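You operate a simulated robot arm through the tools that you are given. There is no shell and no other tool. Be economical: measure what you need, move in short steps, check, and stop when the job is done.

Carry out the task below with a simulated robot arm. There is one attempt and no reset: what you move stays moved.

## Task
Put things in order on the rubber mat. At the end: the silver terminator from the rubber mat stands where the gold brass head stood; the clear gel cartridge five (marked "5") is on the silver metal plate; the gold brass head stands where the blue pad stood; the blue pad stands on top of the silver link; whatever was shut is shut again. Leave all else as you found it, and nothing knocked over.

Only the result counts: the job must be done as asked and must still hold three seconds after the hand-in. Knocking over, shifting, dropping, spilling or breaking anything else fails it.

## Robot
A 7-joint arm with a two-finger parallel gripper, fixed in place. Base frame: the origin is at the foot of the arm, x ahead of it, y to its left, z up; the work surface is at about z = 0. Units: mm, degrees, N and s.
With the tool pointing down near the work surface it reaches from about 220 to 580 mm from the base axis. Its first joint turns from -66.0 to 66.0 degrees. Payload 2.5 kg.
Tool frame: the origin (TCP) lies between the finger pads and is the grasp point; the fingertips stand 23 mm ahead of it; z points along the fingers, y is the line along which they close. Largest opening 94 mm; finger width 38, thickness 10; the body of the gripper, 54 by 96 mm, starts 39 mm behind the TCP.
Orientation is told as [roll, pitch, yaw] about the base's x, y, z axes, in that order, counted from this pose: with the fingers straight down and closing along the base's y, the tool's x points along the base's -x, its y along +y and its z along -z.

## Interface
- The arm moves only by the tool servo_tool. Its arguments are lists of equal length, an entry for each row: "xyz": the shift along the base's x, y, z in mm, a list of three; "rot": the turn, a rotation vector about the base's x, y, z in degrees, a list of three; "grip": the gripper command, from -1 (fully open) to 1 (shut), values between in proportion. In form: {"xyz": [[dx, dy, dz], ...], "rot": [[ax, ay, az], ...], "grip": [grip, ...]}. A call has 1 to 20 rows; each row shifts and turns the commanded pose from where the row before left it. A row lasts 0.2 s, in which the tool goes at most 50 mm and 8.6 degrees; a call with a longer step from one row to the next is refused whole, and so is a gripper value outside its range. A pose out of reach is approached as far as the arm can. The call stops where the force on the tool passes 40 N (or 10 N more than at its start, if that is more) or the arm is blocked; 0.2 s more then pass. Each finger travels about 108 mm/s and halts on what it meets, pressing with about 35 N; the grip force reading is that of the motor and also rises with nothing between the fingers. The clock runs only during rows and for 0.2 s after the last one: add rows that do not move to give the fingers time. The reply holds the time, the measured pose of the TCP, the force on the tool along the base axes, the opening and the grip force, in the units named above and with some noise.
- Cameras (640 x 400 px; columns grow to the right, rows downward): "scene" is fixed at [113.7, -393, 545.8]; the picture's right is [0.92, -0.39, 0.00], its down [-0.22, -0.52, -0.82] and it looks along [0.32, 0.76, -0.57] (base axes); focal length 340 px, centre (320, 200). "wrist" rides on the gripper at [86, 16, -75] in the tool frame; the picture's right is [-0.18, 0.98, 0.00], its down [-0.58, -0.11, -0.81] and it looks along [-0.79, -0.15, 0.59] (tool axes); focal length 243 px, centre (320, 200). There is no depth. A picture from a camera that has moved, and an enlarged one, comes with that camera's place and axes in the base frame and with its lens. The place of the scene camera against the robot may be out by one fixed shift of up to 18 mm in any direction.
- snapshot(camera): a new picture of that camera. It takes no simulated time.
- zoom(camera, box): a new picture of the part [left, top, right, bottom] of that camera's present view, enlarged. It takes no simulated time.
- sign_off(): hands the job in; it is judged then, once.

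Work in short steps. Places have to be worked out from the pictures, the camera data and where the tool is seen: move nearer, look again, correct. Check each grasp and each placing, and mend what went wrong. You have 120 turns and 76 pictures in all, those below and enlarged ones among them. Open the gripper and draw the arm clear of the work before you hand the job in, unless the task says otherwise; then end with one line.

The tools are called after "Call:" as a command line: name --argument value ..., lists and objects as JSON in quotes. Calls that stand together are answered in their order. servo_tool: Moves the arm, as the interface text tells. Its arguments: {"type":"object","properties":{"xyz":{"type":"array","items":{"type":"array","items":{"type":"number"}}},"rot":{"type":"array","items":{"type":"array","items":{"type":"number"}}},"grip":{"type":"array","items":{"type":"number"}}},"required":["xyz","rot","grip"]} The other tools are called the same way: snapshot (camera) takes a picture; zoom (camera, box) takes an enlarged picture of a part of a camera's view; sign_off () hands the job in.

At the start:

```text
clock: 0.0
eef_pos: [336.8, 108.6, 332.7]
tool_rot: [0.0, 0.0, 0.0]
wrist_force: [0.9, 1.1, 0.8]
width: 93.9
grip_force: 0.0
```

scene: 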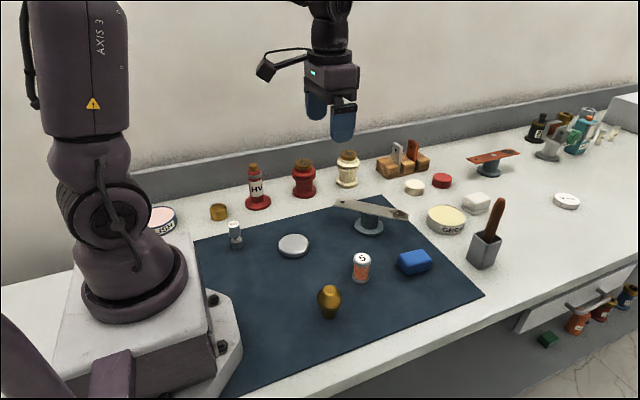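
wrist: 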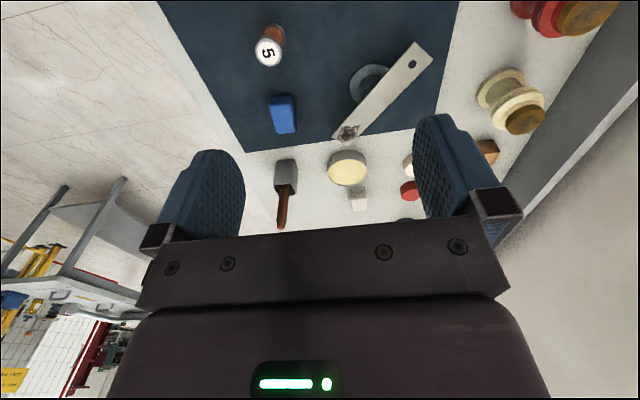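

I'll enlarge the mat area to identify the objects.

Call:
zoom --camera "scene" --box '[190, 180, 350, 280]'

Call:
zoom --camera "scene" --box '[290, 180, 450, 330]'

Call:
zoom --camera "scene" --box '[380, 90, 640, 350]'

```text
4.00 times, centred on (270, 230) of scene
camera zoom: at [113.7, -393.0, 545.8], right [0.92, -0.39, 0.0], down [-0.22, -0.52, -0.82], along [0.32, 0.76, -0.57], focal length 1361 px, centre (520, 80)
```

zoom: 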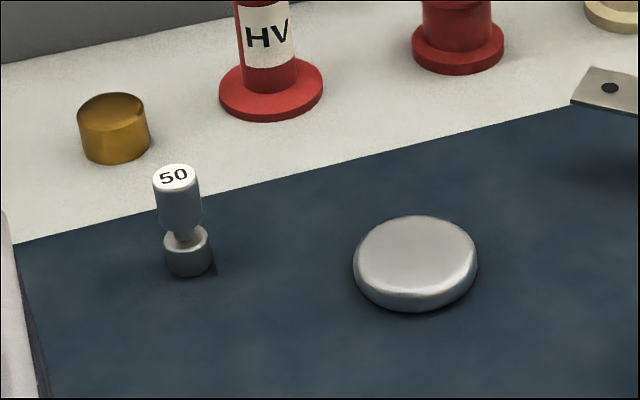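

```text
2.67 times, centred on (370, 255) of scene
camera zoom: at [113.7, -393.0, 545.8], right [0.92, -0.39, 0.0], down [-0.22, -0.52, -0.82], along [0.32, 0.76, -0.57], focal length 907 px, centre (187, 53)
```

zoom: 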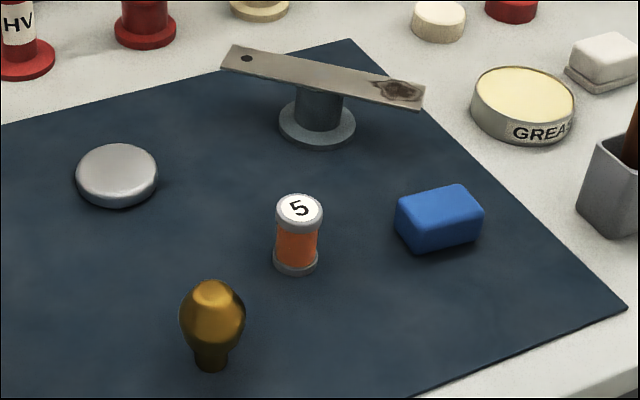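

```text
1.54 times, centred on (510, 220) of scene
camera zoom: at [113.7, -393.0, 545.8], right [0.92, -0.39, 0.0], down [-0.22, -0.52, -0.82], along [0.32, 0.76, -0.57], focal length 523 px, centre (28, 169)
```

zoom: 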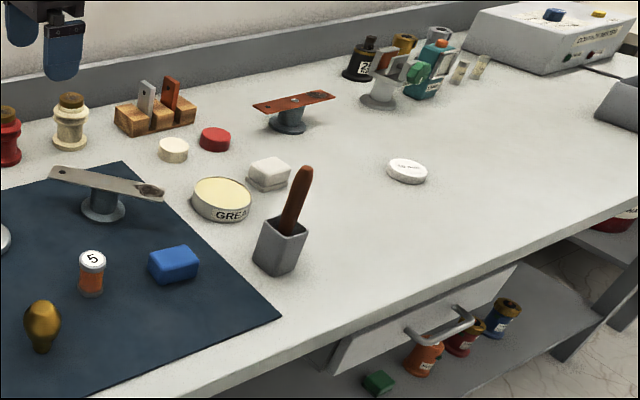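

The objects on the mat are identified: a bar on a stand as the link, and a disc as the plate. I'll move the wrist camera back and lower to measure them, staying above everything.

Call:
servo_tool --xyz '[[-30, -20, -30], [-30, -20, -30], [-27, -18, -30], [0, 0, -20], [0, 0, 0]]' --rot '[[0, 0, 0], [0, 0, 0], [0, 0, 0], [0, 0, 0], [0, 0, 0]]' --grip '[-1, -1, -1, -1, -1]'

Call:
snapshot --camera "wrist"

Call:
snapshot --camera "scene"

```text
clock: 1.2
eef_pos: [248.7, 52.2, 219.1]
tool_rot: [0.0, -0.1, -0.1]
wrist_force: [-0.2, 0.2, -0.2]
width: 93.9
grip_force: 0.1
```

```text
70 pictures are left
camera wrist: at [161.8, 67.8, 293.3], right [0.18, 0.98, 0.0], down [0.58, -0.11, 0.81], along [0.79, -0.15, -0.59], focal length 243 px, centre (320, 200)
```

wrist: 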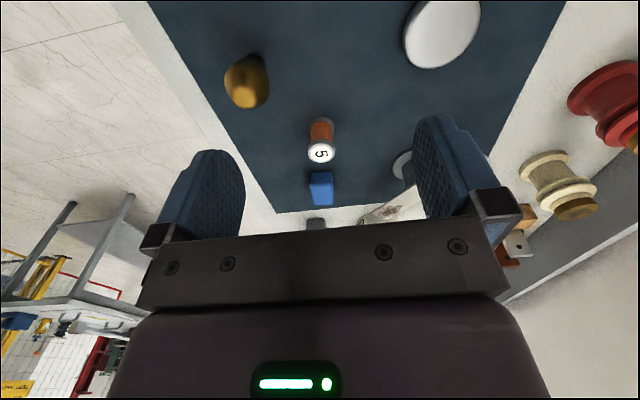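

```text
69 pictures are left
```

scene: 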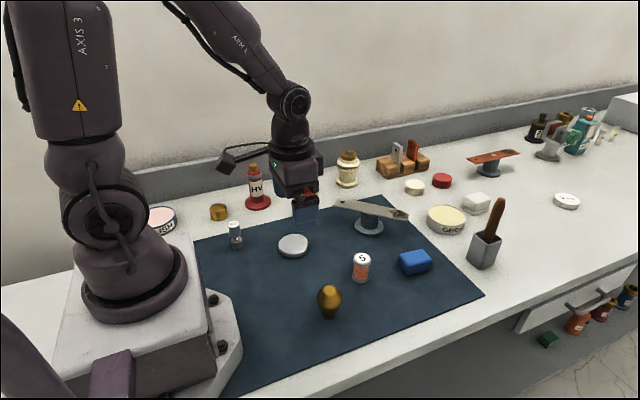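

Rough positions from these views: cartridge about (381, 27), pad about (495, 10), head about (284, -37). I'll move near the pad for a closer look.

Call:
servo_tool --xyz '[[45, -8, 0], [45, -8, 0], [45, -8, -20], [45, -8, -25], [11, -5, -24], [0, 0, 0]]' --rot '[[0, 0, 0], [0, 0, 0], [0, 0, 0], [0, 0, 0], [0, 0, 0], [0, 0, 0]]' --grip '[-1, -1, -1, -1, -1, -1]'

Call:
snapshot --camera "wrist"

```text
refused: row 4 steps farther than a row can; nothing moved
```

```text
68 pictures are left
camera wrist: at [161.8, 67.8, 293.3], right [0.18, 0.98, 0.0], down [0.58, -0.11, 0.81], along [0.79, -0.15, -0.59], focal length 243 px, centre (320, 200)
```

wrist: 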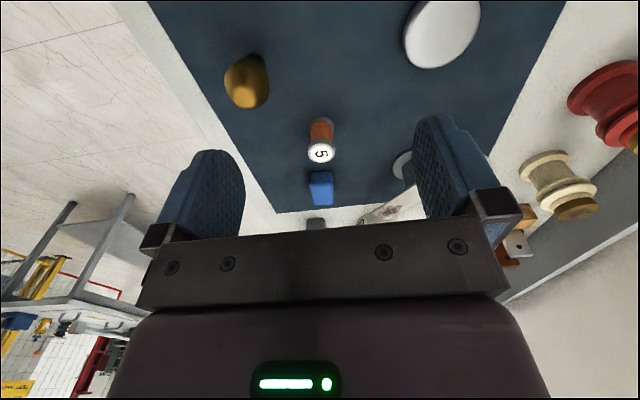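

That call was refused because one row stepped too far. I'll send it again with smaller rows.

Call:
servo_tool --xyz '[[40, -8, 0], [40, -8, 0], [40, -8, -15], [40, -8, -25], [31, -5, -29], [0, 0, 0]]' --rot '[[0, 0, 0], [0, 0, 0], [0, 0, 0], [0, 0, 0], [0, 0, 0], [0, 0, 0]]' --grip '[-1, -1, -1, -1, -1, -1]'

Call:
snapshot --camera "wrist"

```text
clock: 2.6
eef_pos: [441.3, 13.5, 153.4]
tool_rot: [-0.1, 0.0, -0.1]
wrist_force: [-0.7, -0.4, -0.1]
width: 93.8
grip_force: 0.0
```

```text
67 pictures are left
camera wrist: at [354.8, 29.2, 227.7], right [0.18, 0.98, 0.0], down [0.58, -0.11, 0.81], along [0.79, -0.15, -0.59], focal length 243 px, centre (320, 200)
```

wrist: 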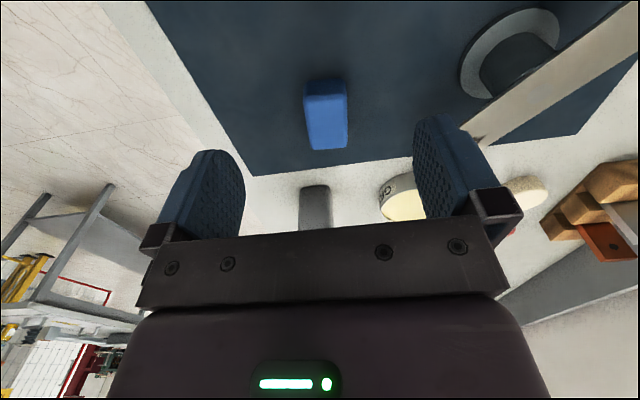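

The pad is clear in this view. I'll enlarge it to read its edges, and enlarge the link as well.

Call:
zoom --camera "wrist" --box '[260, 60, 420, 160]'

Call:
zoom --camera "scene" --box '[310, 180, 440, 260]'

```text
4.00 times, centred on (340, 110) of wrist
camera zoom: at [354.8, 29.2, 227.7], right [0.18, 0.98, 0.0], down [0.58, -0.11, 0.81], along [0.79, -0.15, -0.59], focal length 970 px, centre (240, 560)
```

zoom: 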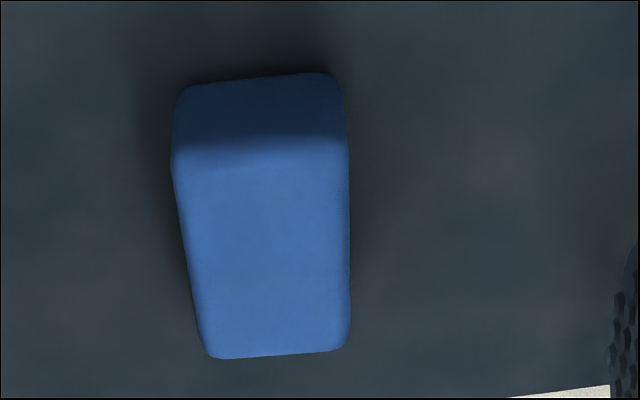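

```text
4.92 times, centred on (375, 220) of scene
camera zoom: at [113.7, -393.0, 545.8], right [0.92, -0.39, 0.0], down [-0.22, -0.52, -0.82], along [0.32, 0.76, -0.57], focal length 1675 px, centre (49, 102)
```

zoom: 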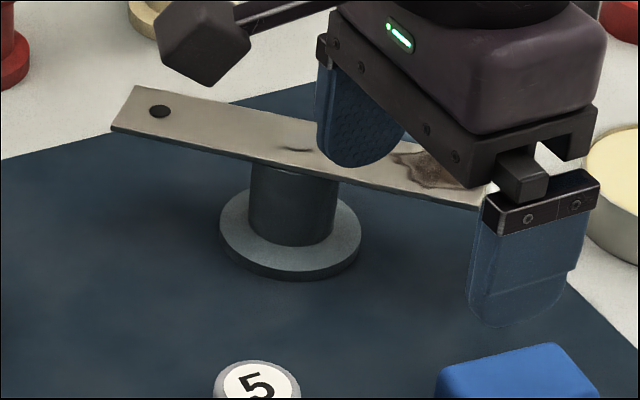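

The pad sits at about (499.5, 9), is about 60 x 37 x 32 mm, and is yawed about -5°. Next I'll measure the link.

Call:
servo_tool --xyz '[[0, 0, 45], [-20, 40, 15], [-21, 40, 0], [0, 40, 0], [0, 40, 0], [0, 0, 0]]' --rot '[[0, 0, 0], [0, 0, 0], [0, 0, 0], [0, 0, 0], [0, 0, 0], [0, 0, 0]]' --grip '[-1, -1, -1, -1, -1, -1]'

Call:
snapshot --camera "wrist"

```text
clock: 4.0
eef_pos: [400.0, 175.4, 213.1]
tool_rot: [0.0, 0.0, 0.0]
wrist_force: [1.3, -0.5, -0.4]
width: 93.9
grip_force: 0.0
```

```text
64 pictures are left
camera wrist: at [313.1, 190.5, 288.3], right [0.18, 0.98, 0.0], down [0.58, -0.11, 0.81], along [0.79, -0.15, -0.59], focal length 243 px, centre (320, 200)
```

wrist: 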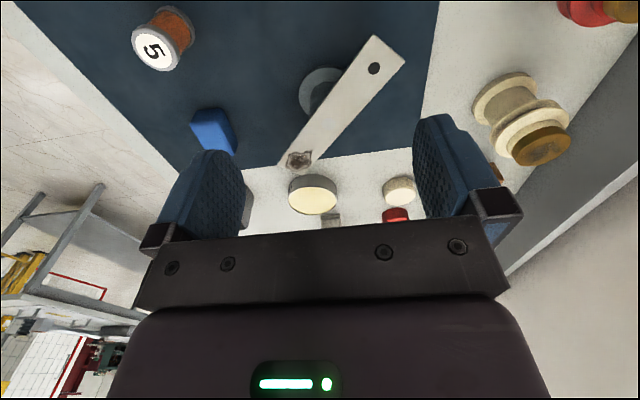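

The whole link is visible, so I'll enlarge it.

Call:
zoom --camera "wrist" --box '[260, 20, 452, 180]'

```text
2.50 times, centred on (356, 100) of wrist
camera zoom: at [313.1, 190.5, 288.3], right [0.18, 0.98, 0.0], down [0.58, -0.11, 0.81], along [0.79, -0.15, -0.59], focal length 606 px, centre (230, 450)
```

zoom: 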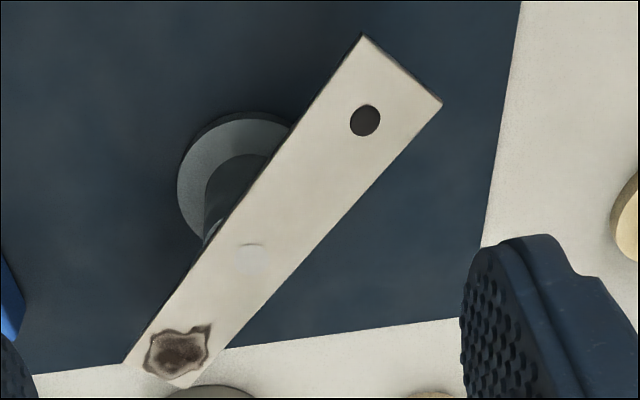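

From these views the link bar is about 182 x 38 mm, centred near (478, 168.5) at -44°, with its top at roughly z = 60. I'll go above the pad with yaw -5°.

Call:
servo_tool --xyz '[[20, -40, 0], [20, -40, 0], [20, -40, 0], [25, -40, 0], [14.5, -6.4, -30], [0, 0, -40], [0, 0, -43], [0, 0, 0]]' --rot '[[0, 0, 0], [0, 0, 0], [0, 0, 0], [0, 0, -5], [0, 0, 0], [0, 0, 0], [0, 0, 0], [0, 0, 0]]' --grip '[-1, -1, -1, -1, -1, -1, -1, -1]'

Call:
snapshot --camera "wrist"

Call:
snapshot --camera "scene"

```text
clock: 5.8
eef_pos: [497.3, 4.9, 98.0]
tool_rot: [0.0, 0.0, -4.9]
wrist_force: [0.1, 0.7, -0.2]
width: 93.8
grip_force: 0.0
```

```text
62 pictures are left
camera wrist: at [412.7, 28.0, 172.6], right [0.27, 0.96, 0.0], down [0.57, -0.16, 0.81], along [0.78, -0.22, -0.59], focal length 243 px, centre (320, 200)
```

wrist: 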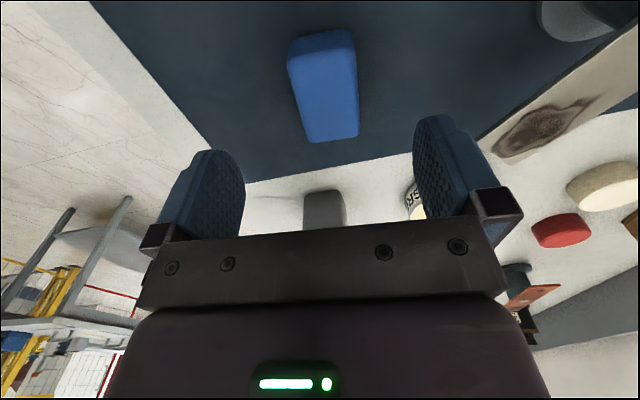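

```text
61 pictures are left
```

scene: 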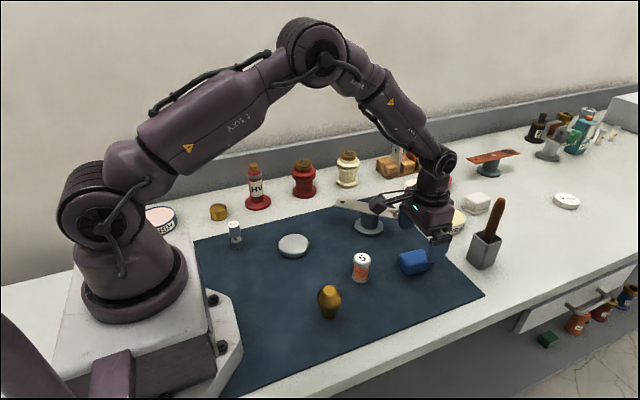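

I'll enlarge this to refine the pad's centre.

Call:
zoom --camera "wrist" --box '[250, 20, 410, 160]'

```text
2.86 times, centred on (330, 90) of wrist
camera zoom: at [412.7, 28.0, 172.6], right [0.27, 0.96, 0.0], down [0.57, -0.16, 0.81], along [0.78, -0.22, -0.59], focal length 693 px, centre (291, 514)
```

zoom: 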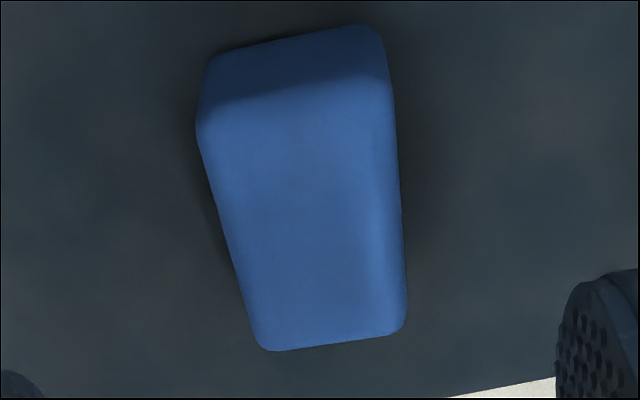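

The pad centre comes out at about (500.5, 8.5) with yaw -5.3°. I'll correct by (+3, +3.5), descend to about z = 28 and check.

Call:
servo_tool --xyz '[[3, 3.5, -20], [0, 0, -20], [0, 0, -15], [0, 0, -14], [0, 0, 0]]' --rot '[[0, 0, 0], [0, 0, 0], [0, 0, 0], [0, 0, 0], [0, 0, 0]]' --grip '[-1, -1, -1, -1, -1]'

Call:
snapshot --camera "wrist"

```text
clock: 7.0
eef_pos: [502.5, 8.4, 32.2]
tool_rot: [0.0, 0.1, -5.1]
wrist_force: [-0.4, -0.8, 0.4]
width: 93.9
grip_force: 0.0
```

```text
59 pictures are left
camera wrist: at [417.1, 32.2, 106.4], right [0.27, 0.96, 0.0], down [0.57, -0.16, 0.81], along [0.78, -0.22, -0.59], focal length 243 px, centre (320, 200)
```

wrist: 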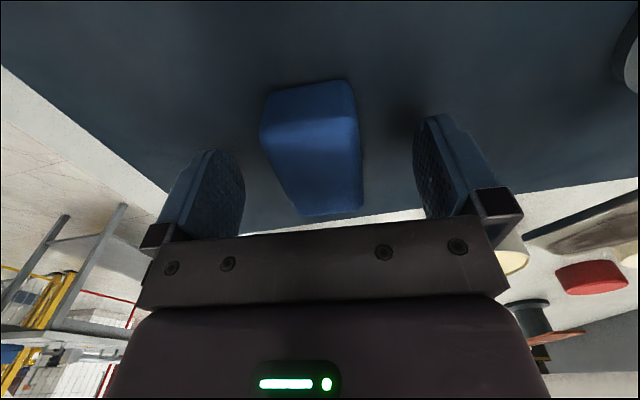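

The pad is centred between the fingers. I'll lower slightly and close.

Call:
servo_tool --xyz '[[-1, 0, -5], [0, 0, 0], [0, 0, 0], [0, 0, 0], [0, 0, 0]]' --rot '[[0, 0, 0], [0, 0, 0], [0, 0, 0], [0, 0, 0], [0, 0, 0]]' --grip '[-1, 0.2, 0.6, 0.6, 0.6]'

```text
clock: 8.2
eef_pos: [501.2, 11.3, 26.9]
tool_rot: [0.0, -0.1, -5.0]
wrist_force: [0.3, 0.6, 0.6]
width: 38.4
grip_force: 34.7
```

The pad is held at 38.4 mm. I'll lift it and bring it above the link, turning to -44°.

Call:
servo_tool --xyz '[[0, 0, 10], [0, 0, 40], [0, 0, 45], [0, 0, 25], [-4, 30, 0], [-4, 30, 0], [-5, 32, 0], [-5, 33, 0], [-5, 33, 0], [0, 0, 0]]' --rot '[[0, 0, 0], [0, 0, 0], [0, 0, 0], [0, 0, 0], [0, 0, -8], [0, 0, -8], [0, 0, -8], [0, 0, -8], [0, 0, -7], [0, 0, 0]]' --grip '[0.6, 0.6, 0.6, 0.6, 0.6, 0.6, 0.6, 0.6, 0.6, 0.6]'

Call:
snapshot --camera "wrist"

Call:
zoom --camera "scene" --box '[290, 150, 450, 250]'

```text
clock: 10.4
eef_pos: [477.3, 169.0, 145.8]
tool_rot: [0.0, 0.0, -44.2]
wrist_force: [0.1, -0.3, 0.4]
width: 38.7
grip_force: 35.3
```

```text
58 pictures are left
camera wrist: at [426.9, 240.4, 220.0], right [0.82, 0.58, 0.0], down [0.34, -0.48, 0.81], along [0.47, -0.66, -0.59], focal length 243 px, centre (320, 200)
```

wrist: 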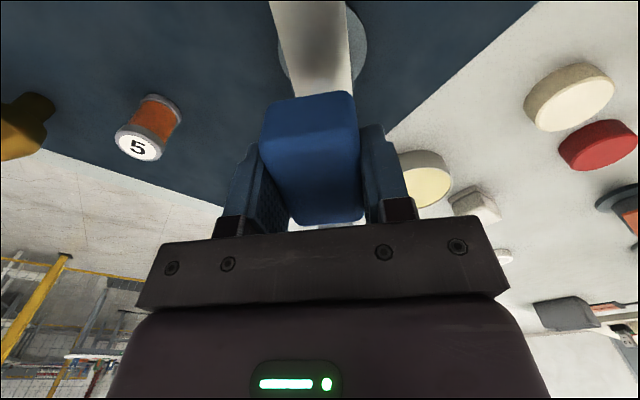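

```text
4.00 times, centred on (370, 200) of scene
camera zoom: at [113.7, -393.0, 545.8], right [0.92, -0.39, 0.0], down [-0.22, -0.52, -0.82], along [0.32, 0.76, -0.57], focal length 1361 px, centre (120, 200)
```

zoom: 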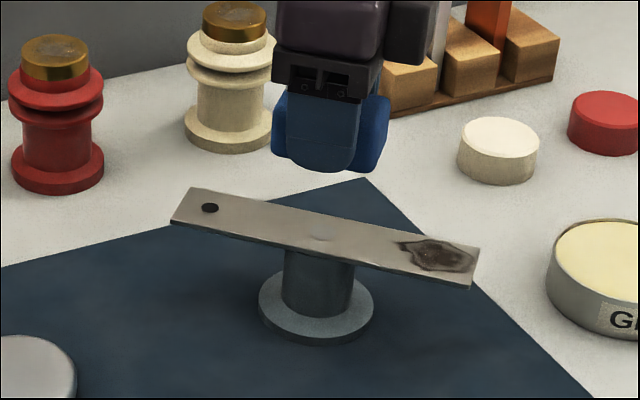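

The pad is lined up over the link. I'll lower to TCP z = 105 and look at the gap from the side.

Call:
servo_tool --xyz '[[0, 0, -20], [0, 0, -20], [0, 0, 0]]' --rot '[[0, 0, 0], [0, 0, 0], [0, 0, 0]]' --grip '[0.6, 0.6, 0.6]'

Call:
zoom --camera "scene" --box '[310, 160, 430, 235]'

Call:
zoom --camera "wrist" --box '[220, 0, 420, 250]'

```text
clock: 11.2
eef_pos: [481.2, 168.4, 105.4]
tool_rot: [0.0, 0.0, -43.9]
wrist_force: [0.2, 0.2, 0.2]
width: 38.9
grip_force: 34.9
```

```text
5.33 times, centred on (370, 198) of scene
camera zoom: at [113.7, -393.0, 545.8], right [0.92, -0.39, 0.0], down [-0.22, -0.52, -0.82], along [0.32, 0.76, -0.57], focal length 1814 px, centre (53, 213)
```

zoom: 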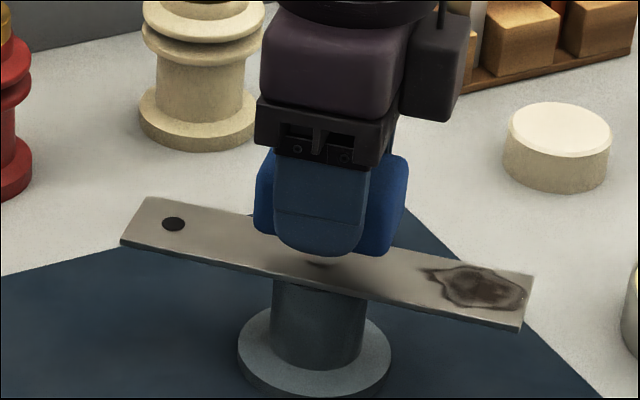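

```text
1.60 times, centred on (320, 125) of wrist
camera zoom: at [428.5, 239.0, 179.0], right [0.82, 0.58, 0.0], down [0.34, -0.48, 0.81], along [0.47, -0.66, -0.59], focal length 388 px, centre (320, 320)
```

zoom: 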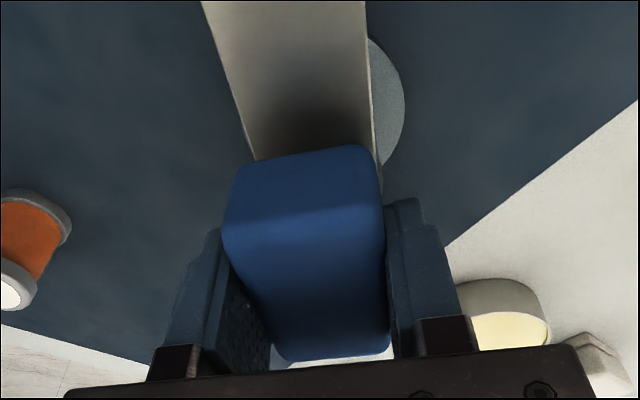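

The pad is centred and looks about 9 mm above the bar. I'll lower it gently.

Call:
servo_tool --xyz '[[-1.5, 0, -5], [0, 0, -2], [0, 0, 0]]' --rot '[[0, 0, 0], [0, 0, 0], [0, 0, 0]]' --grip '[0.6, 0.6, 0.6]'

Call:
zoom --camera "scene" --box '[310, 160, 430, 235]'

```text
clock: 12.0
eef_pos: [477.9, 168.5, 98.6]
tool_rot: [0.1, 0.0, -43.9]
wrist_force: [0.5, -0.2, -0.7]
width: 38.8
grip_force: 35.0
```

```text
5.33 times, centred on (370, 198) of scene
camera zoom: at [113.7, -393.0, 545.8], right [0.92, -0.39, 0.0], down [-0.22, -0.52, -0.82], along [0.32, 0.76, -0.57], focal length 1814 px, centre (53, 213)
```

zoom: 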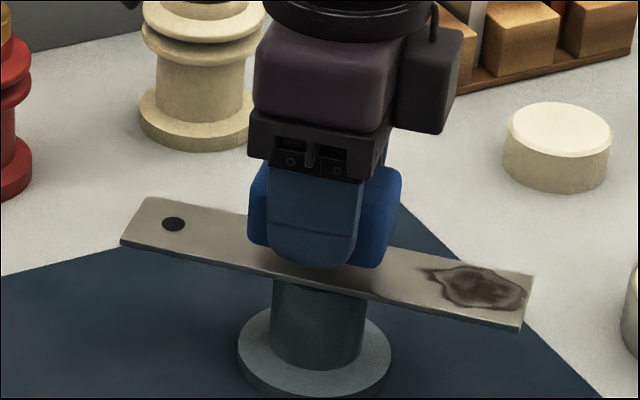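

There is no contact yet, so I'll keep lowering in small steps.

Call:
servo_tool --xyz '[[0, 0, -1.5], [0, 0, -1.5], [0, 0, 0]]' --rot '[[0, 0, 0], [0, 0, 0], [0, 0, 0]]' --grip '[0.6, 0.6, 0.6]'

```text
clock: 12.8
eef_pos: [476.9, 168.0, 95.5]
tool_rot: [0.1, 0.1, -44.0]
wrist_force: [-0.1, -0.1, -0.1]
width: 38.9
grip_force: 34.6
```

Still no contact at TCP z = 95.5, so I'll go on down.

Call:
servo_tool --xyz '[[0, 0, -1.5], [0, 0, -1.5], [0, 0, 0]]' --rot '[[0, 0, 0], [0, 0, 0], [0, 0, 0]]' --grip '[0.6, 0.6, 0.6]'

Call:
zoom --camera "scene" --box '[340, 180, 420, 230]'

```text
clock: 13.6
eef_pos: [476.4, 167.8, 92.8]
tool_rot: [0.0, -0.1, -44.0]
wrist_force: [0.2, 0.1, -0.1]
width: 39.0
grip_force: 35.3
```

```text
8.00 times, centred on (380, 205) of scene
camera zoom: at [113.7, -393.0, 545.8], right [0.92, -0.39, 0.0], down [-0.22, -0.52, -0.82], along [0.32, 0.76, -0.57], focal length 2721 px, centre (-160, 160)
```

zoom: 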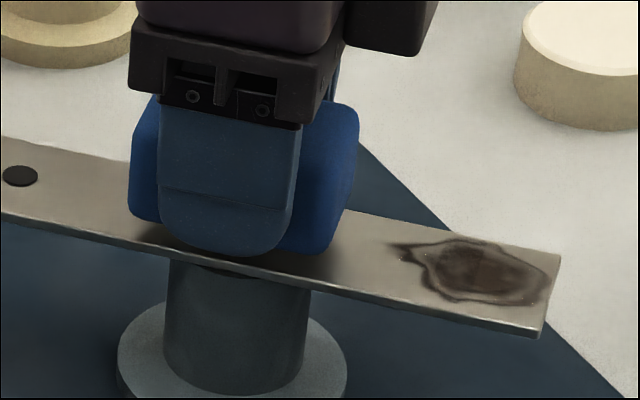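

About 5–6 mm of gap is left. I'll lower another 4 mm.

Call:
servo_tool --xyz '[[0, 0, -1.5], [0, 0, -1.5], [0, 0, -1], [0, 0, 0]]' --rot '[[0, 0, 0], [0, 0, 0], [0, 0, 0], [0, 0, 0]]' --grip '[0.6, 0.6, 0.6, 0.6]'

Call:
zoom --camera "scene" --box '[340, 180, 420, 230]'

```text
clock: 14.6
eef_pos: [475.4, 169.0, 88.7]
tool_rot: [0.0, 0.1, -44.0]
wrist_force: [0.1, -0.2, -0.3]
width: 39.1
grip_force: 34.4
```

```text
8.00 times, centred on (380, 205) of scene
camera zoom: at [113.7, -393.0, 545.8], right [0.92, -0.39, 0.0], down [-0.22, -0.52, -0.82], along [0.32, 0.76, -0.57], focal length 2721 px, centre (-160, 160)
```

zoom: 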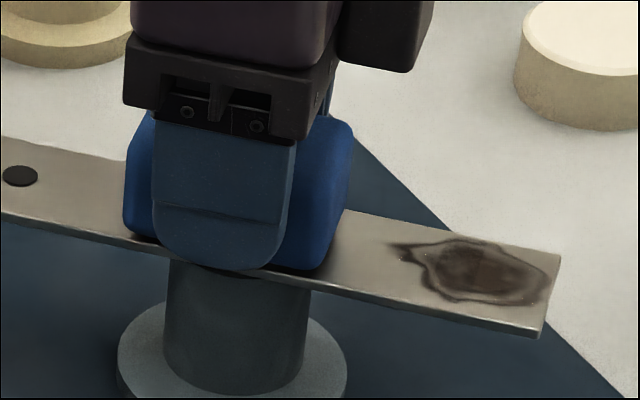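

It is very close now, and the pad is centred over the post. I'll do another 2 mm.

Call:
servo_tool --xyz '[[0, 0, -1], [0, 0, -1], [0, 0, 0]]' --rot '[[0, 0, 0], [0, 0, 0], [0, 0, 0]]' --grip '[0.6, 0.6, 0.6]'

```text
clock: 15.4
eef_pos: [476.1, 168.8, 87.5]
tool_rot: [-0.1, 0.1, -44.0]
wrist_force: [0.5, -0.2, -1.0]
width: 38.7
grip_force: 34.8
```

Call:
servo_tool --xyz '[[0, 0, -1], [0, 0, 0]]' --rot '[[0, 0, 0], [0, 0, 0]]' --grip '[0.6, 0.6]'

Call:
zoom --camera "scene" --box '[340, 180, 420, 230]'

```text
clock: 16.0
eef_pos: [474.8, 170.1, 86.8]
tool_rot: [-0.1, 0.1, -44.1]
wrist_force: [-2.8, -2.0, 5.6]
width: 38.9
grip_force: 35.0
```

```text
8.00 times, centred on (380, 205) of scene
camera zoom: at [113.6, -393.0, 545.8], right [0.92, -0.39, 0.0], down [-0.22, -0.52, -0.82], along [0.32, 0.76, -0.57], focal length 2721 px, centre (-160, 160)
```

zoom: 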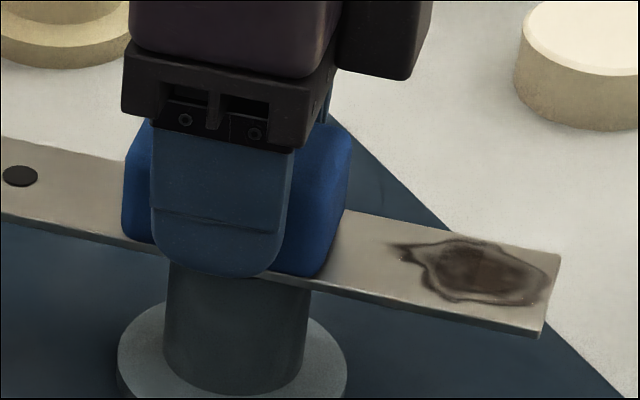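

Contact is made, with about 6 N upward. I'll open the fingers partly in place, then lift clear.

Call:
servo_tool --xyz '[[0, 0, 0], [0, 0, 0], [0, 0, 0], [0, 0, 20], [0, 0, 40], [0, 0, 40], [0, 0, 0]]' --rot '[[0, 0, 0], [0, 0, 0], [0, 0, 0], [0, 0, 0], [0, 0, 0], [0, 0, 0], [0, 0, 0]]' --grip '[0, -0.4, -0.4, -0.4, -0.4, -0.4, -0.4]'

Call:
zoom --camera "scene" --box '[310, 160, 430, 260]'

Call:
snapshot --camera "wrist"

```text
clock: 17.6
eef_pos: [474.4, 167.9, 186.0]
tool_rot: [0.0, -0.1, -44.0]
wrist_force: [0.1, 0.1, -0.7]
width: 65.7
grip_force: 0.0
```

```text
4.00 times, centred on (370, 210) of scene
camera zoom: at [113.7, -393.0, 545.8], right [0.92, -0.39, 0.0], down [-0.22, -0.52, -0.82], along [0.32, 0.76, -0.57], focal length 1361 px, centre (120, 160)
```

zoom: 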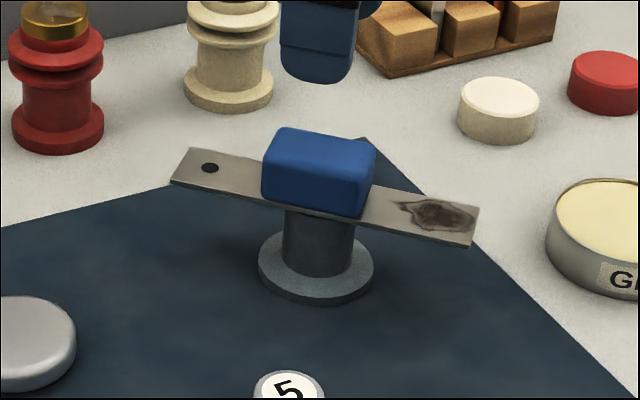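

```text
49 pictures are left
camera wrist: at [423.2, 239.0, 261.2], right [0.82, 0.58, 0.0], down [0.34, -0.48, 0.81], along [0.47, -0.66, -0.59], focal length 243 px, centre (320, 200)
```

wrist: 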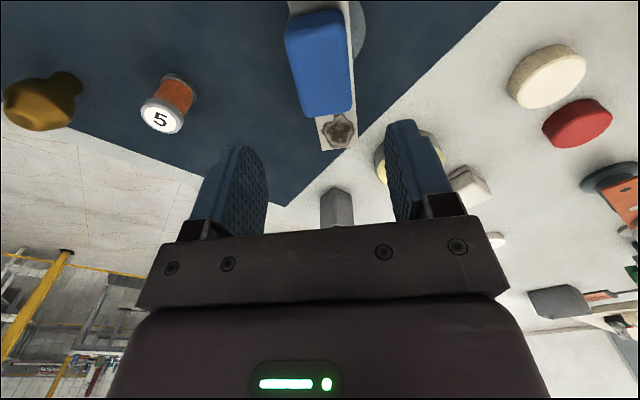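

The pad rests on the link and nothing else moved. Next is the brass head: I'll move there and turn back to yaw 0.

Call:
servo_tool --xyz '[[-32, -30, 0], [-32, -30, 0], [-32, -30, 0], [-32, -30, 0], [-32, -30, 0], [-32, -30, 0], [-32, -24, -20], [0, 0, -26], [0, 0, 0]]' --rot '[[0, 0, 8], [0, 0, 8], [0, 0, 8], [0, 0, 8], [0, 0, 8], [0, 0, 4], [0, 0, 0], [0, 0, 0], [0, 0, 0]]' --grip '[-1, -1, -1, -1, -1, -1, -1, -1, -1]'

Call:
snapshot --camera "wrist"

```text
clock: 19.6
eef_pos: [248.2, -34.4, 140.7]
tool_rot: [0.0, 0.0, 0.0]
wrist_force: [0.4, 0.6, -0.2]
width: 93.5
grip_force: 0.1
```

```text
48 pictures are left
camera wrist: at [161.4, -18.8, 215.4], right [0.18, 0.98, 0.0], down [0.58, -0.11, 0.81], along [0.79, -0.15, -0.59], focal length 243 px, centre (320, 200)
```

wrist: 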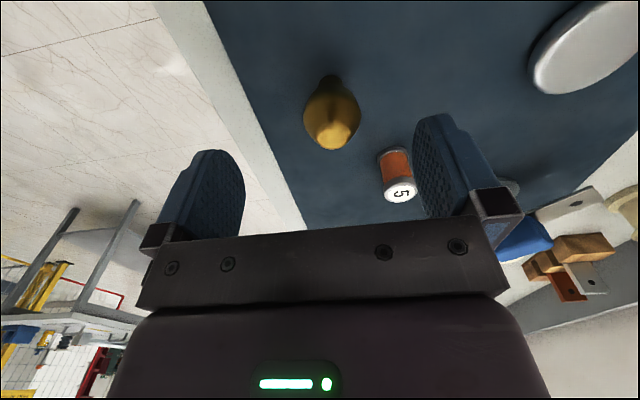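

Call:
zoom --camera "wrist" --box '[270, 60, 430, 210]'

Call:
zoom --camera "scene" --box '[300, 235, 400, 330]'

```text
2.67 times, centred on (350, 135) of wrist
camera zoom: at [161.4, -18.8, 215.4], right [0.18, 0.98, 0.0], down [0.58, -0.11, 0.81], along [0.79, -0.15, -0.59], focal length 647 px, centre (240, 373)
```

zoom: 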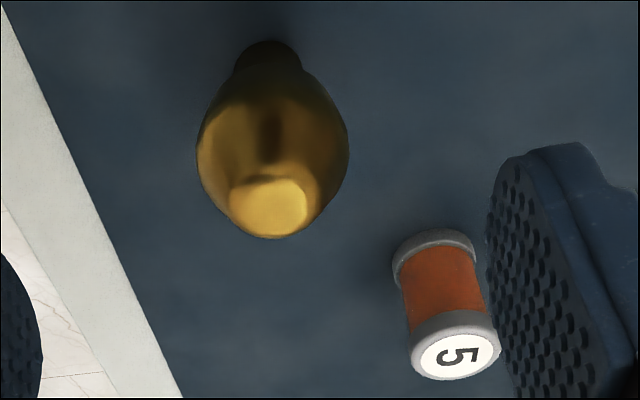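

```text
4.21 times, centred on (350, 282) of scene
camera zoom: at [113.7, -393.0, 545.8], right [0.92, -0.39, 0.0], down [-0.22, -0.52, -0.82], along [0.32, 0.76, -0.57], focal length 1432 px, centre (194, -147)
```

zoom: 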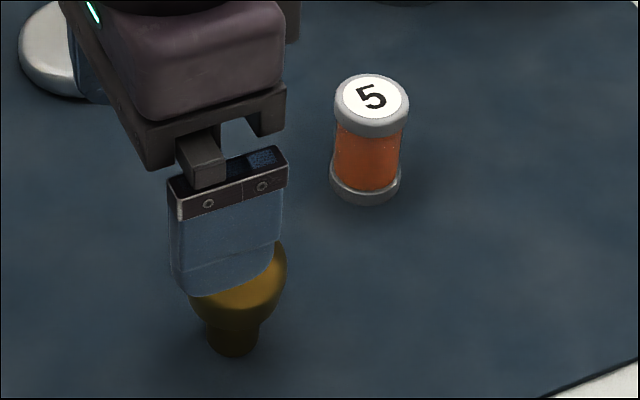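

The brass head's axis is at about (280, -31.5); it is widest (about 47 mm) near z = 42 and about 68 mm tall. The cartridge is at about (382, 28.5). I'll move above the head and verify.

Call:
servo_tool --xyz '[[16, 1.5, 0], [15.8, 1.4, -10], [0, 0, -25], [0, 0, 0]]' --rot '[[0, 0, 0], [0, 0, 0], [0, 0, 0], [0, 0, 0]]' --grip '[-1, -1, -1, -1]'

Call:
zoom --camera "wrist" --box '[180, 0, 500, 200]'

```text
clock: 20.6
eef_pos: [284.5, -32.5, 105.0]
tool_rot: [0.0, 0.0, 0.0]
wrist_force: [0.4, -0.1, 0.6]
width: 94.3
grip_force: 0.0
```

```text
2.00 times, centred on (340, 100) of wrist
camera zoom: at [197.2, -17.3, 179.0], right [0.18, 0.98, 0.0], down [0.58, -0.11, 0.81], along [0.79, -0.15, -0.59], focal length 485 px, centre (280, 400)
```

zoom: 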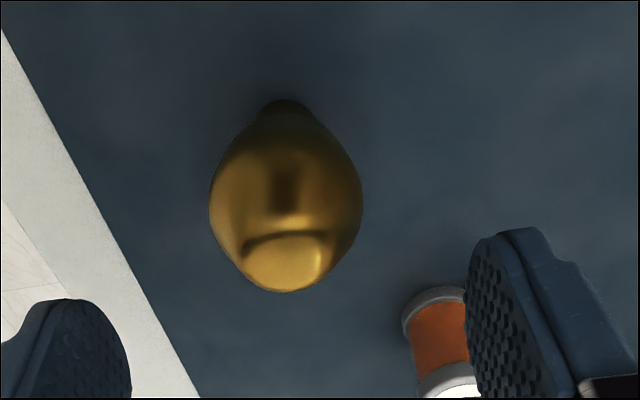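

This view confirms the head's axis at (280, -31). I'll correct and descend to z = 42.

Call:
servo_tool --xyz '[[-3.5, 1.3, -20], [0, 0, -23], [0, 0, -20], [0, 0, 0], [0, 0, 0]]' --rot '[[0, 0, 0], [0, 0, 0], [0, 0, 0], [0, 0, 0], [0, 0, 0]]' --grip '[-1, -1, -1, -1, -1]'

Call:
zoom --camera "wrist" --box '[160, 50, 480, 250]'

```text
clock: 21.8
eef_pos: [279.4, -31.2, 43.7]
tool_rot: [0.0, 0.0, 0.0]
wrist_force: [0.7, 0.5, -0.8]
width: 94.0
grip_force: 0.0
```

```text
2.00 times, centred on (320, 150) of wrist
camera zoom: at [193.4, -15.8, 118.6], right [0.18, 0.98, 0.0], down [0.58, -0.11, 0.81], along [0.79, -0.15, -0.59], focal length 485 px, centre (320, 300)
```

zoom: 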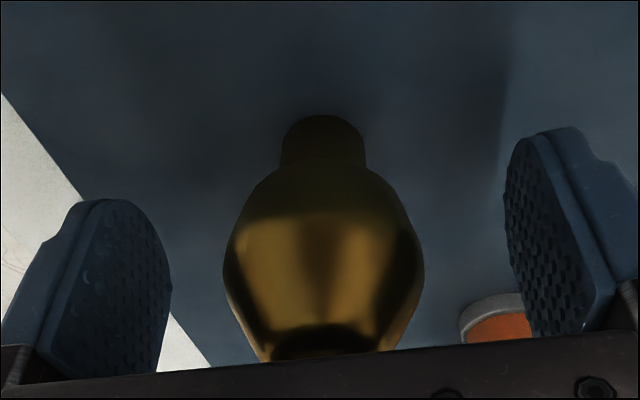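

The widest part of the head is right at the TCP and centred, so I'll close.

Call:
servo_tool --xyz '[[0, 0, 0], [0, 0, 0], [0, 0, 0], [0, 0, 0]]' --rot '[[0, 0, 0], [0, 0, 0], [0, 0, 0], [0, 0, 0]]' --grip '[-0.4, 0.4, 0.4, 0.4]'

```text
clock: 22.8
eef_pos: [279.4, -31.2, 43.8]
tool_rot: [0.0, 0.0, 0.0]
wrist_force: [-1.1, 0.4, 1.1]
width: 40.2
grip_force: 35.0
```

Gripped at 40.2 mm. I'll lift it and carry it high to the pad's old place at (500.5, 9).

Call:
servo_tool --xyz '[[0, 0, 8], [0, 0, 40], [0, 0, 40], [0, 0, 20], [40, 8, 0], [40, 8, 0], [40, 8, 0], [40, 8, 0], [40, 8, 0], [21, 0, 0], [0, 0, 0], [0, 0, 0]]' --rot '[[0, 0, 0], [0, 0, 0], [0, 0, 0], [0, 0, 0], [0, 0, 0], [0, 0, 0], [0, 0, 0], [0, 0, 0], [0, 0, 0], [0, 0, 0], [0, 0, 0], [0, 0, 0]]' --grip '[0.4, 0.4, 0.4, 0.4, 0.4, 0.4, 0.4, 0.4, 0.4, 0.4, 0.4, 0.4]'

Call:
snapshot --camera "wrist"

```text
clock: 25.4
eef_pos: [500.6, 9.3, 151.1]
tool_rot: [0.0, 0.0, 0.0]
wrist_force: [0.4, 0.0, -1.8]
width: 39.8
grip_force: 34.5
```

```text
43 pictures are left
camera wrist: at [413.0, 23.9, 224.5], right [0.18, 0.98, 0.0], down [0.58, -0.11, 0.81], along [0.79, -0.15, -0.59], focal length 243 px, centre (320, 200)
```

wrist: 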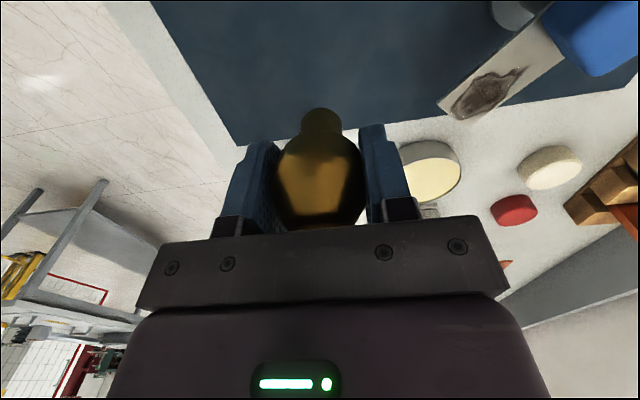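

It is held upright over the target. I'll descend to near the surface.

Call:
servo_tool --xyz '[[0, 0, -35], [0, 0, -35], [0, 0, -25], [0, 0, -8], [0, 0, 0]]' --rot '[[0, 0, 0], [0, 0, 0], [0, 0, 0], [0, 0, 0], [0, 0, 0]]' --grip '[0.4, 0.4, 0.4, 0.4, 0.4]'

Call:
servo_tool --xyz '[[0, 0, -1.5], [0, 0, -1], [0, 0, 0]]' --rot '[[0, 0, 0], [0, 0, 0], [0, 0, 0]]' --grip '[0.4, 0.4, 0.4]'

```text
clock: 26.6
eef_pos: [501.8, 9.4, 45.9]
tool_rot: [0.0, 0.0, 0.0]
wrist_force: [0.0, -0.8, -1.7]
width: 40.1
grip_force: 34.6
```

```text
clock: 27.4
eef_pos: [501.9, 9.1, 44.5]
tool_rot: [-0.1, -0.1, 0.1]
wrist_force: [-9.0, 1.8, 18.7]
width: 40.1
grip_force: 35.2
```

There is contact at about 19 N, a little firm. I'll ease up 0.7 mm, then release and lift.

Call:
servo_tool --xyz '[[0, 0, 0.7], [0, 0, 0], [0, 0, 0], [0, 0, 0], [0, 0, 0], [0, 0, 20], [0, 0, 40], [0, 0, 45], [0, 0, 0]]' --rot '[[0, 0, 0], [0, 0, 0], [0, 0, 0], [0, 0, 0], [0, 0, 0], [0, 0, 0], [0, 0, 0], [0, 0, 0], [0, 0, 0]]' --grip '[0.4, 0, -0.5, -1, -1, -1, -1, -1, -1]'

Call:
snapshot --camera "wrist"

Call:
snapshot --camera "scene"

```text
clock: 29.4
eef_pos: [502.3, 5.5, 149.7]
tool_rot: [0.0, 0.0, -0.1]
wrist_force: [-0.2, -0.2, -0.2]
width: 93.8
grip_force: 0.0
```

```text
42 pictures are left
camera wrist: at [414.8, 21.3, 224.1], right [0.18, 0.98, 0.0], down [0.58, -0.11, 0.81], along [0.79, -0.15, -0.59], focal length 243 px, centre (320, 200)
```

wrist: 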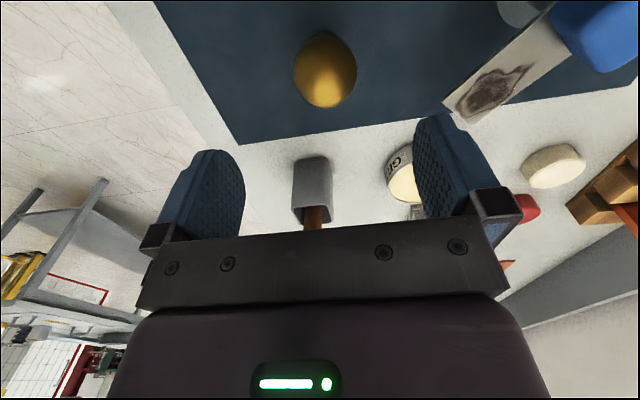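

```text
41 pictures are left
```

scene: 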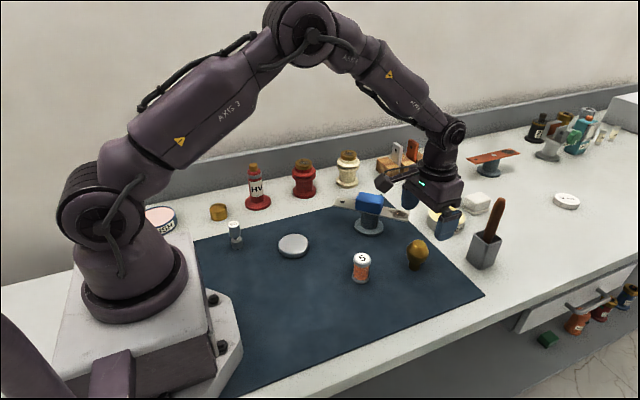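

The head stands where the pad was. Next is the terminator near (160, 245): I'll travel at z ≈ 200, turning to yaw +50°.

Call:
servo_tool --xyz '[[0, 0, 40], [-32, 21, 10], [-32, 21, 0], [-32, 21, 0], [-32, 21, 0], [-32, 21, 0], [-32, 21, 0], [-32, 21, 0], [-32, 21, 0], [-32, 21, 0], [-32, 21, 0], [0, 0, 0]]' --rot '[[0, 0, 0], [0, 0, 5], [0, 0, 5], [0, 0, 5], [0, 0, 5], [0, 0, 5], [0, 0, 5], [0, 0, 5], [0, 0, 5], [0, 0, 5], [0, 0, 5], [0, 0, 0]]' --grip '[-1, -1, -1, -1, -1, -1, -1, -1, -1, -1, -1, -1]'

Call:
snapshot --camera "wrist"

Call:
snapshot --camera "scene"

```text
clock: 32.0
eef_pos: [181.0, 218.1, 200.5]
tool_rot: [0.0, 0.0, 50.1]
wrist_force: [-1.4, 0.2, 0.8]
width: 93.8
grip_force: 0.0
```

```text
40 pictures are left
camera wrist: at [112.3, 161.5, 275.9], right [-0.63, 0.77, 0.0], down [0.46, 0.38, 0.81], along [0.62, 0.51, -0.59], focal length 243 px, centre (320, 200)
```

wrist: 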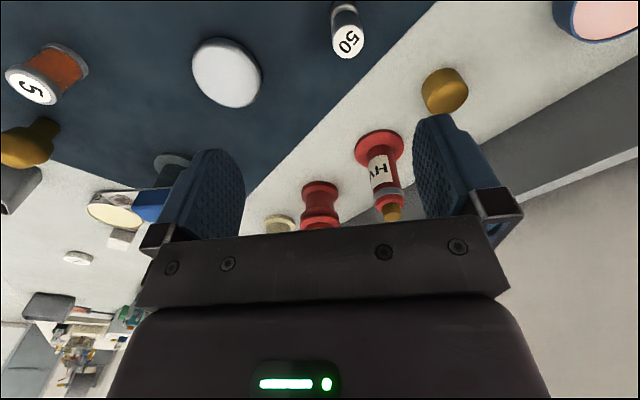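

```text
39 pictures are left
```

scene: 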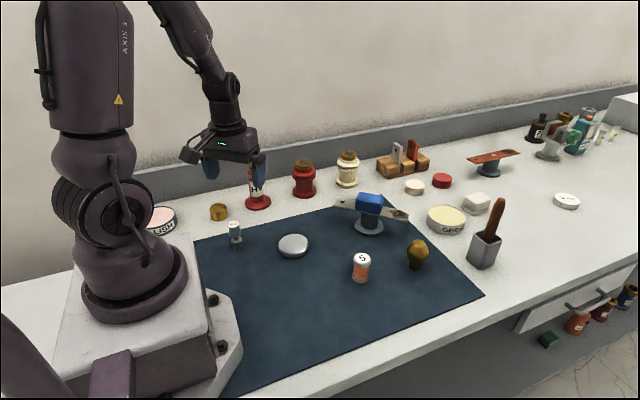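

The terminator is near (163, 232) and the disc near (271, 165). I'll move above the terminator and lower for a better look.

Call:
servo_tool --xyz '[[-9, 7, -20], [-9, 7, -30], [0, 0, -30], [0, 0, 0]]' --rot '[[0, 0, 0], [0, 0, 0], [0, 0, 0], [0, 0, 0]]' --grip '[-1, -1, -1, -1]'

Call:
zoom --camera "wrist" --box '[160, 0, 480, 200]'

```text
clock: 33.0
eef_pos: [165.3, 233.8, 118.3]
tool_rot: [0.0, 0.0, 49.9]
wrist_force: [-0.2, -0.1, -0.4]
width: 94.0
grip_force: 0.0
```

```text
2.00 times, centred on (320, 100) of wrist
camera zoom: at [96.8, 176.1, 192.8], right [-0.63, 0.77, 0.0], down [0.46, 0.37, 0.81], along [0.62, 0.51, -0.59], focal length 485 px, centre (320, 400)
```

zoom: 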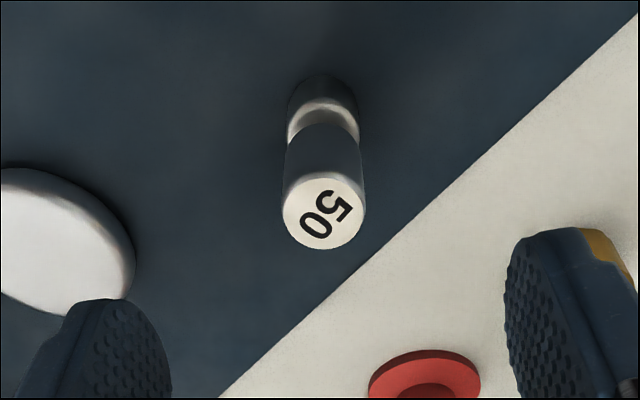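

The terminator's axis is about (159, 229), with a diameter of about 25 mm and a height of about 64 mm. I'll narrow the opening, correct, and descend to z ≈ 70 to check first.

Call:
servo_tool --xyz '[[-5.7, -3.7, 0], [0, 0, -15], [0, 0, -15], [0, 0, 0], [0, 0, 0]]' --rot '[[0, 0, 0], [0, 0, 0], [0, 0, 0], [0, 0, 0], [0, 0, 0]]' --grip '[-0.4, -0.4, -0.4, -0.4, -0.4]'

Call:
zoom --camera "wrist" --box '[160, 40, 480, 240]'

```text
clock: 34.2
eef_pos: [158.3, 229.6, 90.1]
tool_rot: [0.0, 0.1, 49.9]
wrist_force: [0.6, -0.1, 0.5]
width: 65.7
grip_force: 0.0
```

```text
2.00 times, centred on (320, 140) of wrist
camera zoom: at [89.8, 173.3, 165.3], right [-0.63, 0.77, 0.0], down [0.46, 0.37, 0.81], along [0.62, 0.51, -0.59], focal length 485 px, centre (320, 320)
```

zoom: 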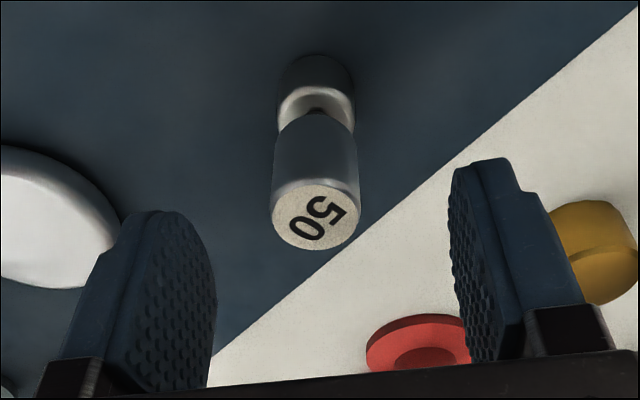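

It is well aligned. I'll descend to z = 45 and close.

Call:
servo_tool --xyz '[[0.5, 0.5, -20], [0, 0, -15], [0, 0, -10], [0, 0, 0], [0, 0, 0], [0, 0, 0], [0, 0, 0]]' --rot '[[0, 0, 0], [0, 0, 0], [0, 0, 0], [0, 0, 0], [0, 0, 0], [0, 0, 0], [0, 0, 0]]' --grip '[-0.4, -0.4, -0.4, -0.4, 0.4, 0.8, 0.8]'

Call:
snapshot --camera "wrist"

```text
clock: 35.8
eef_pos: [156.9, 229.3, 45.8]
tool_rot: [0.1, 0.0, 49.9]
wrist_force: [0.8, -0.1, 0.1]
width: 24.1
grip_force: 34.6
```

```text
36 pictures are left
camera wrist: at [88.8, 173.2, 120.6], right [-0.63, 0.77, 0.0], down [0.46, 0.38, 0.81], along [0.62, 0.51, -0.59], focal length 243 px, centre (320, 200)
```

wrist: 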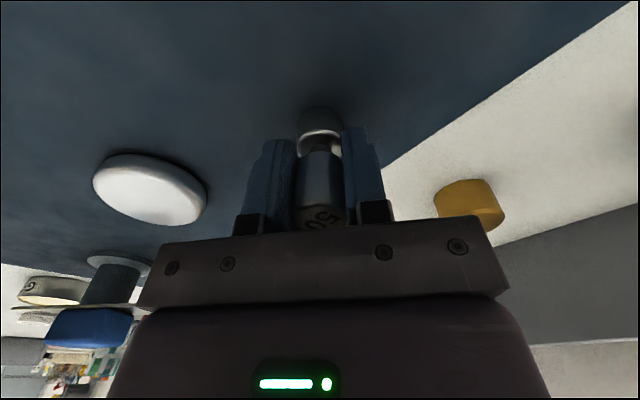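

The terminator is gripped at 24.1 mm. I'll lift it and carry it to the head's old place at (279.5, -31), turning back to yaw 0.

Call:
servo_tool --xyz '[[0, 0, 10], [0, 0, 40], [0, 0, 45], [15.2, -32.5, 10], [15.2, -32.5, 0], [15.2, -32.5, 0], [15.2, -32.5, 0], [15.2, -32.5, 0], [15.2, -32.5, 0], [15.2, -32.5, 0], [15.2, -32.5, 0], [0, 0, 0], [0, 0, 0]]' --rot '[[0, 0, 0], [0, 0, 0], [0, 0, 0], [0, 0, -6.25], [0, 0, -6.25], [0, 0, -6.25], [0, 0, -6.25], [0, 0, -6.25], [0, 0, -6.25], [0, 0, -6.25], [0, 0, -6.25], [0, 0, 0], [0, 0, 0]]' --grip '[0.8, 0.8, 0.8, 0.8, 0.8, 0.8, 0.8, 0.8, 0.8, 0.8, 0.8, 0.8, 0.8]'

Call:
snapshot --camera "wrist"

```text
clock: 38.6
eef_pos: [278.4, -29.1, 154.2]
tool_rot: [-0.1, 0.0, -0.2]
wrist_force: [0.2, 0.1, -0.7]
width: 24.1
grip_force: 34.7
```

```text
35 pictures are left
camera wrist: at [191.4, -13.9, 227.7], right [0.19, 0.98, 0.0], down [0.58, -0.11, 0.81], along [0.79, -0.15, -0.59], focal length 243 px, centre (320, 200)
```

wrist: 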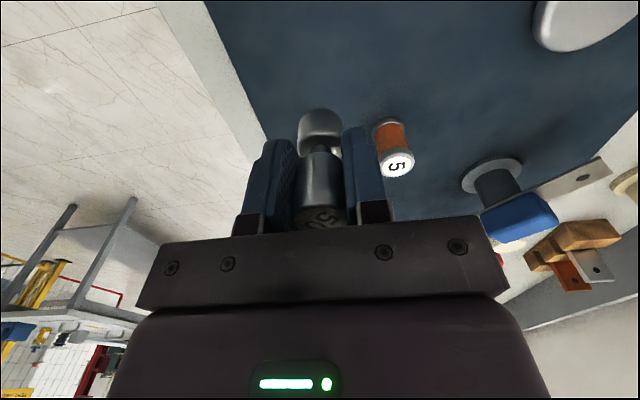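

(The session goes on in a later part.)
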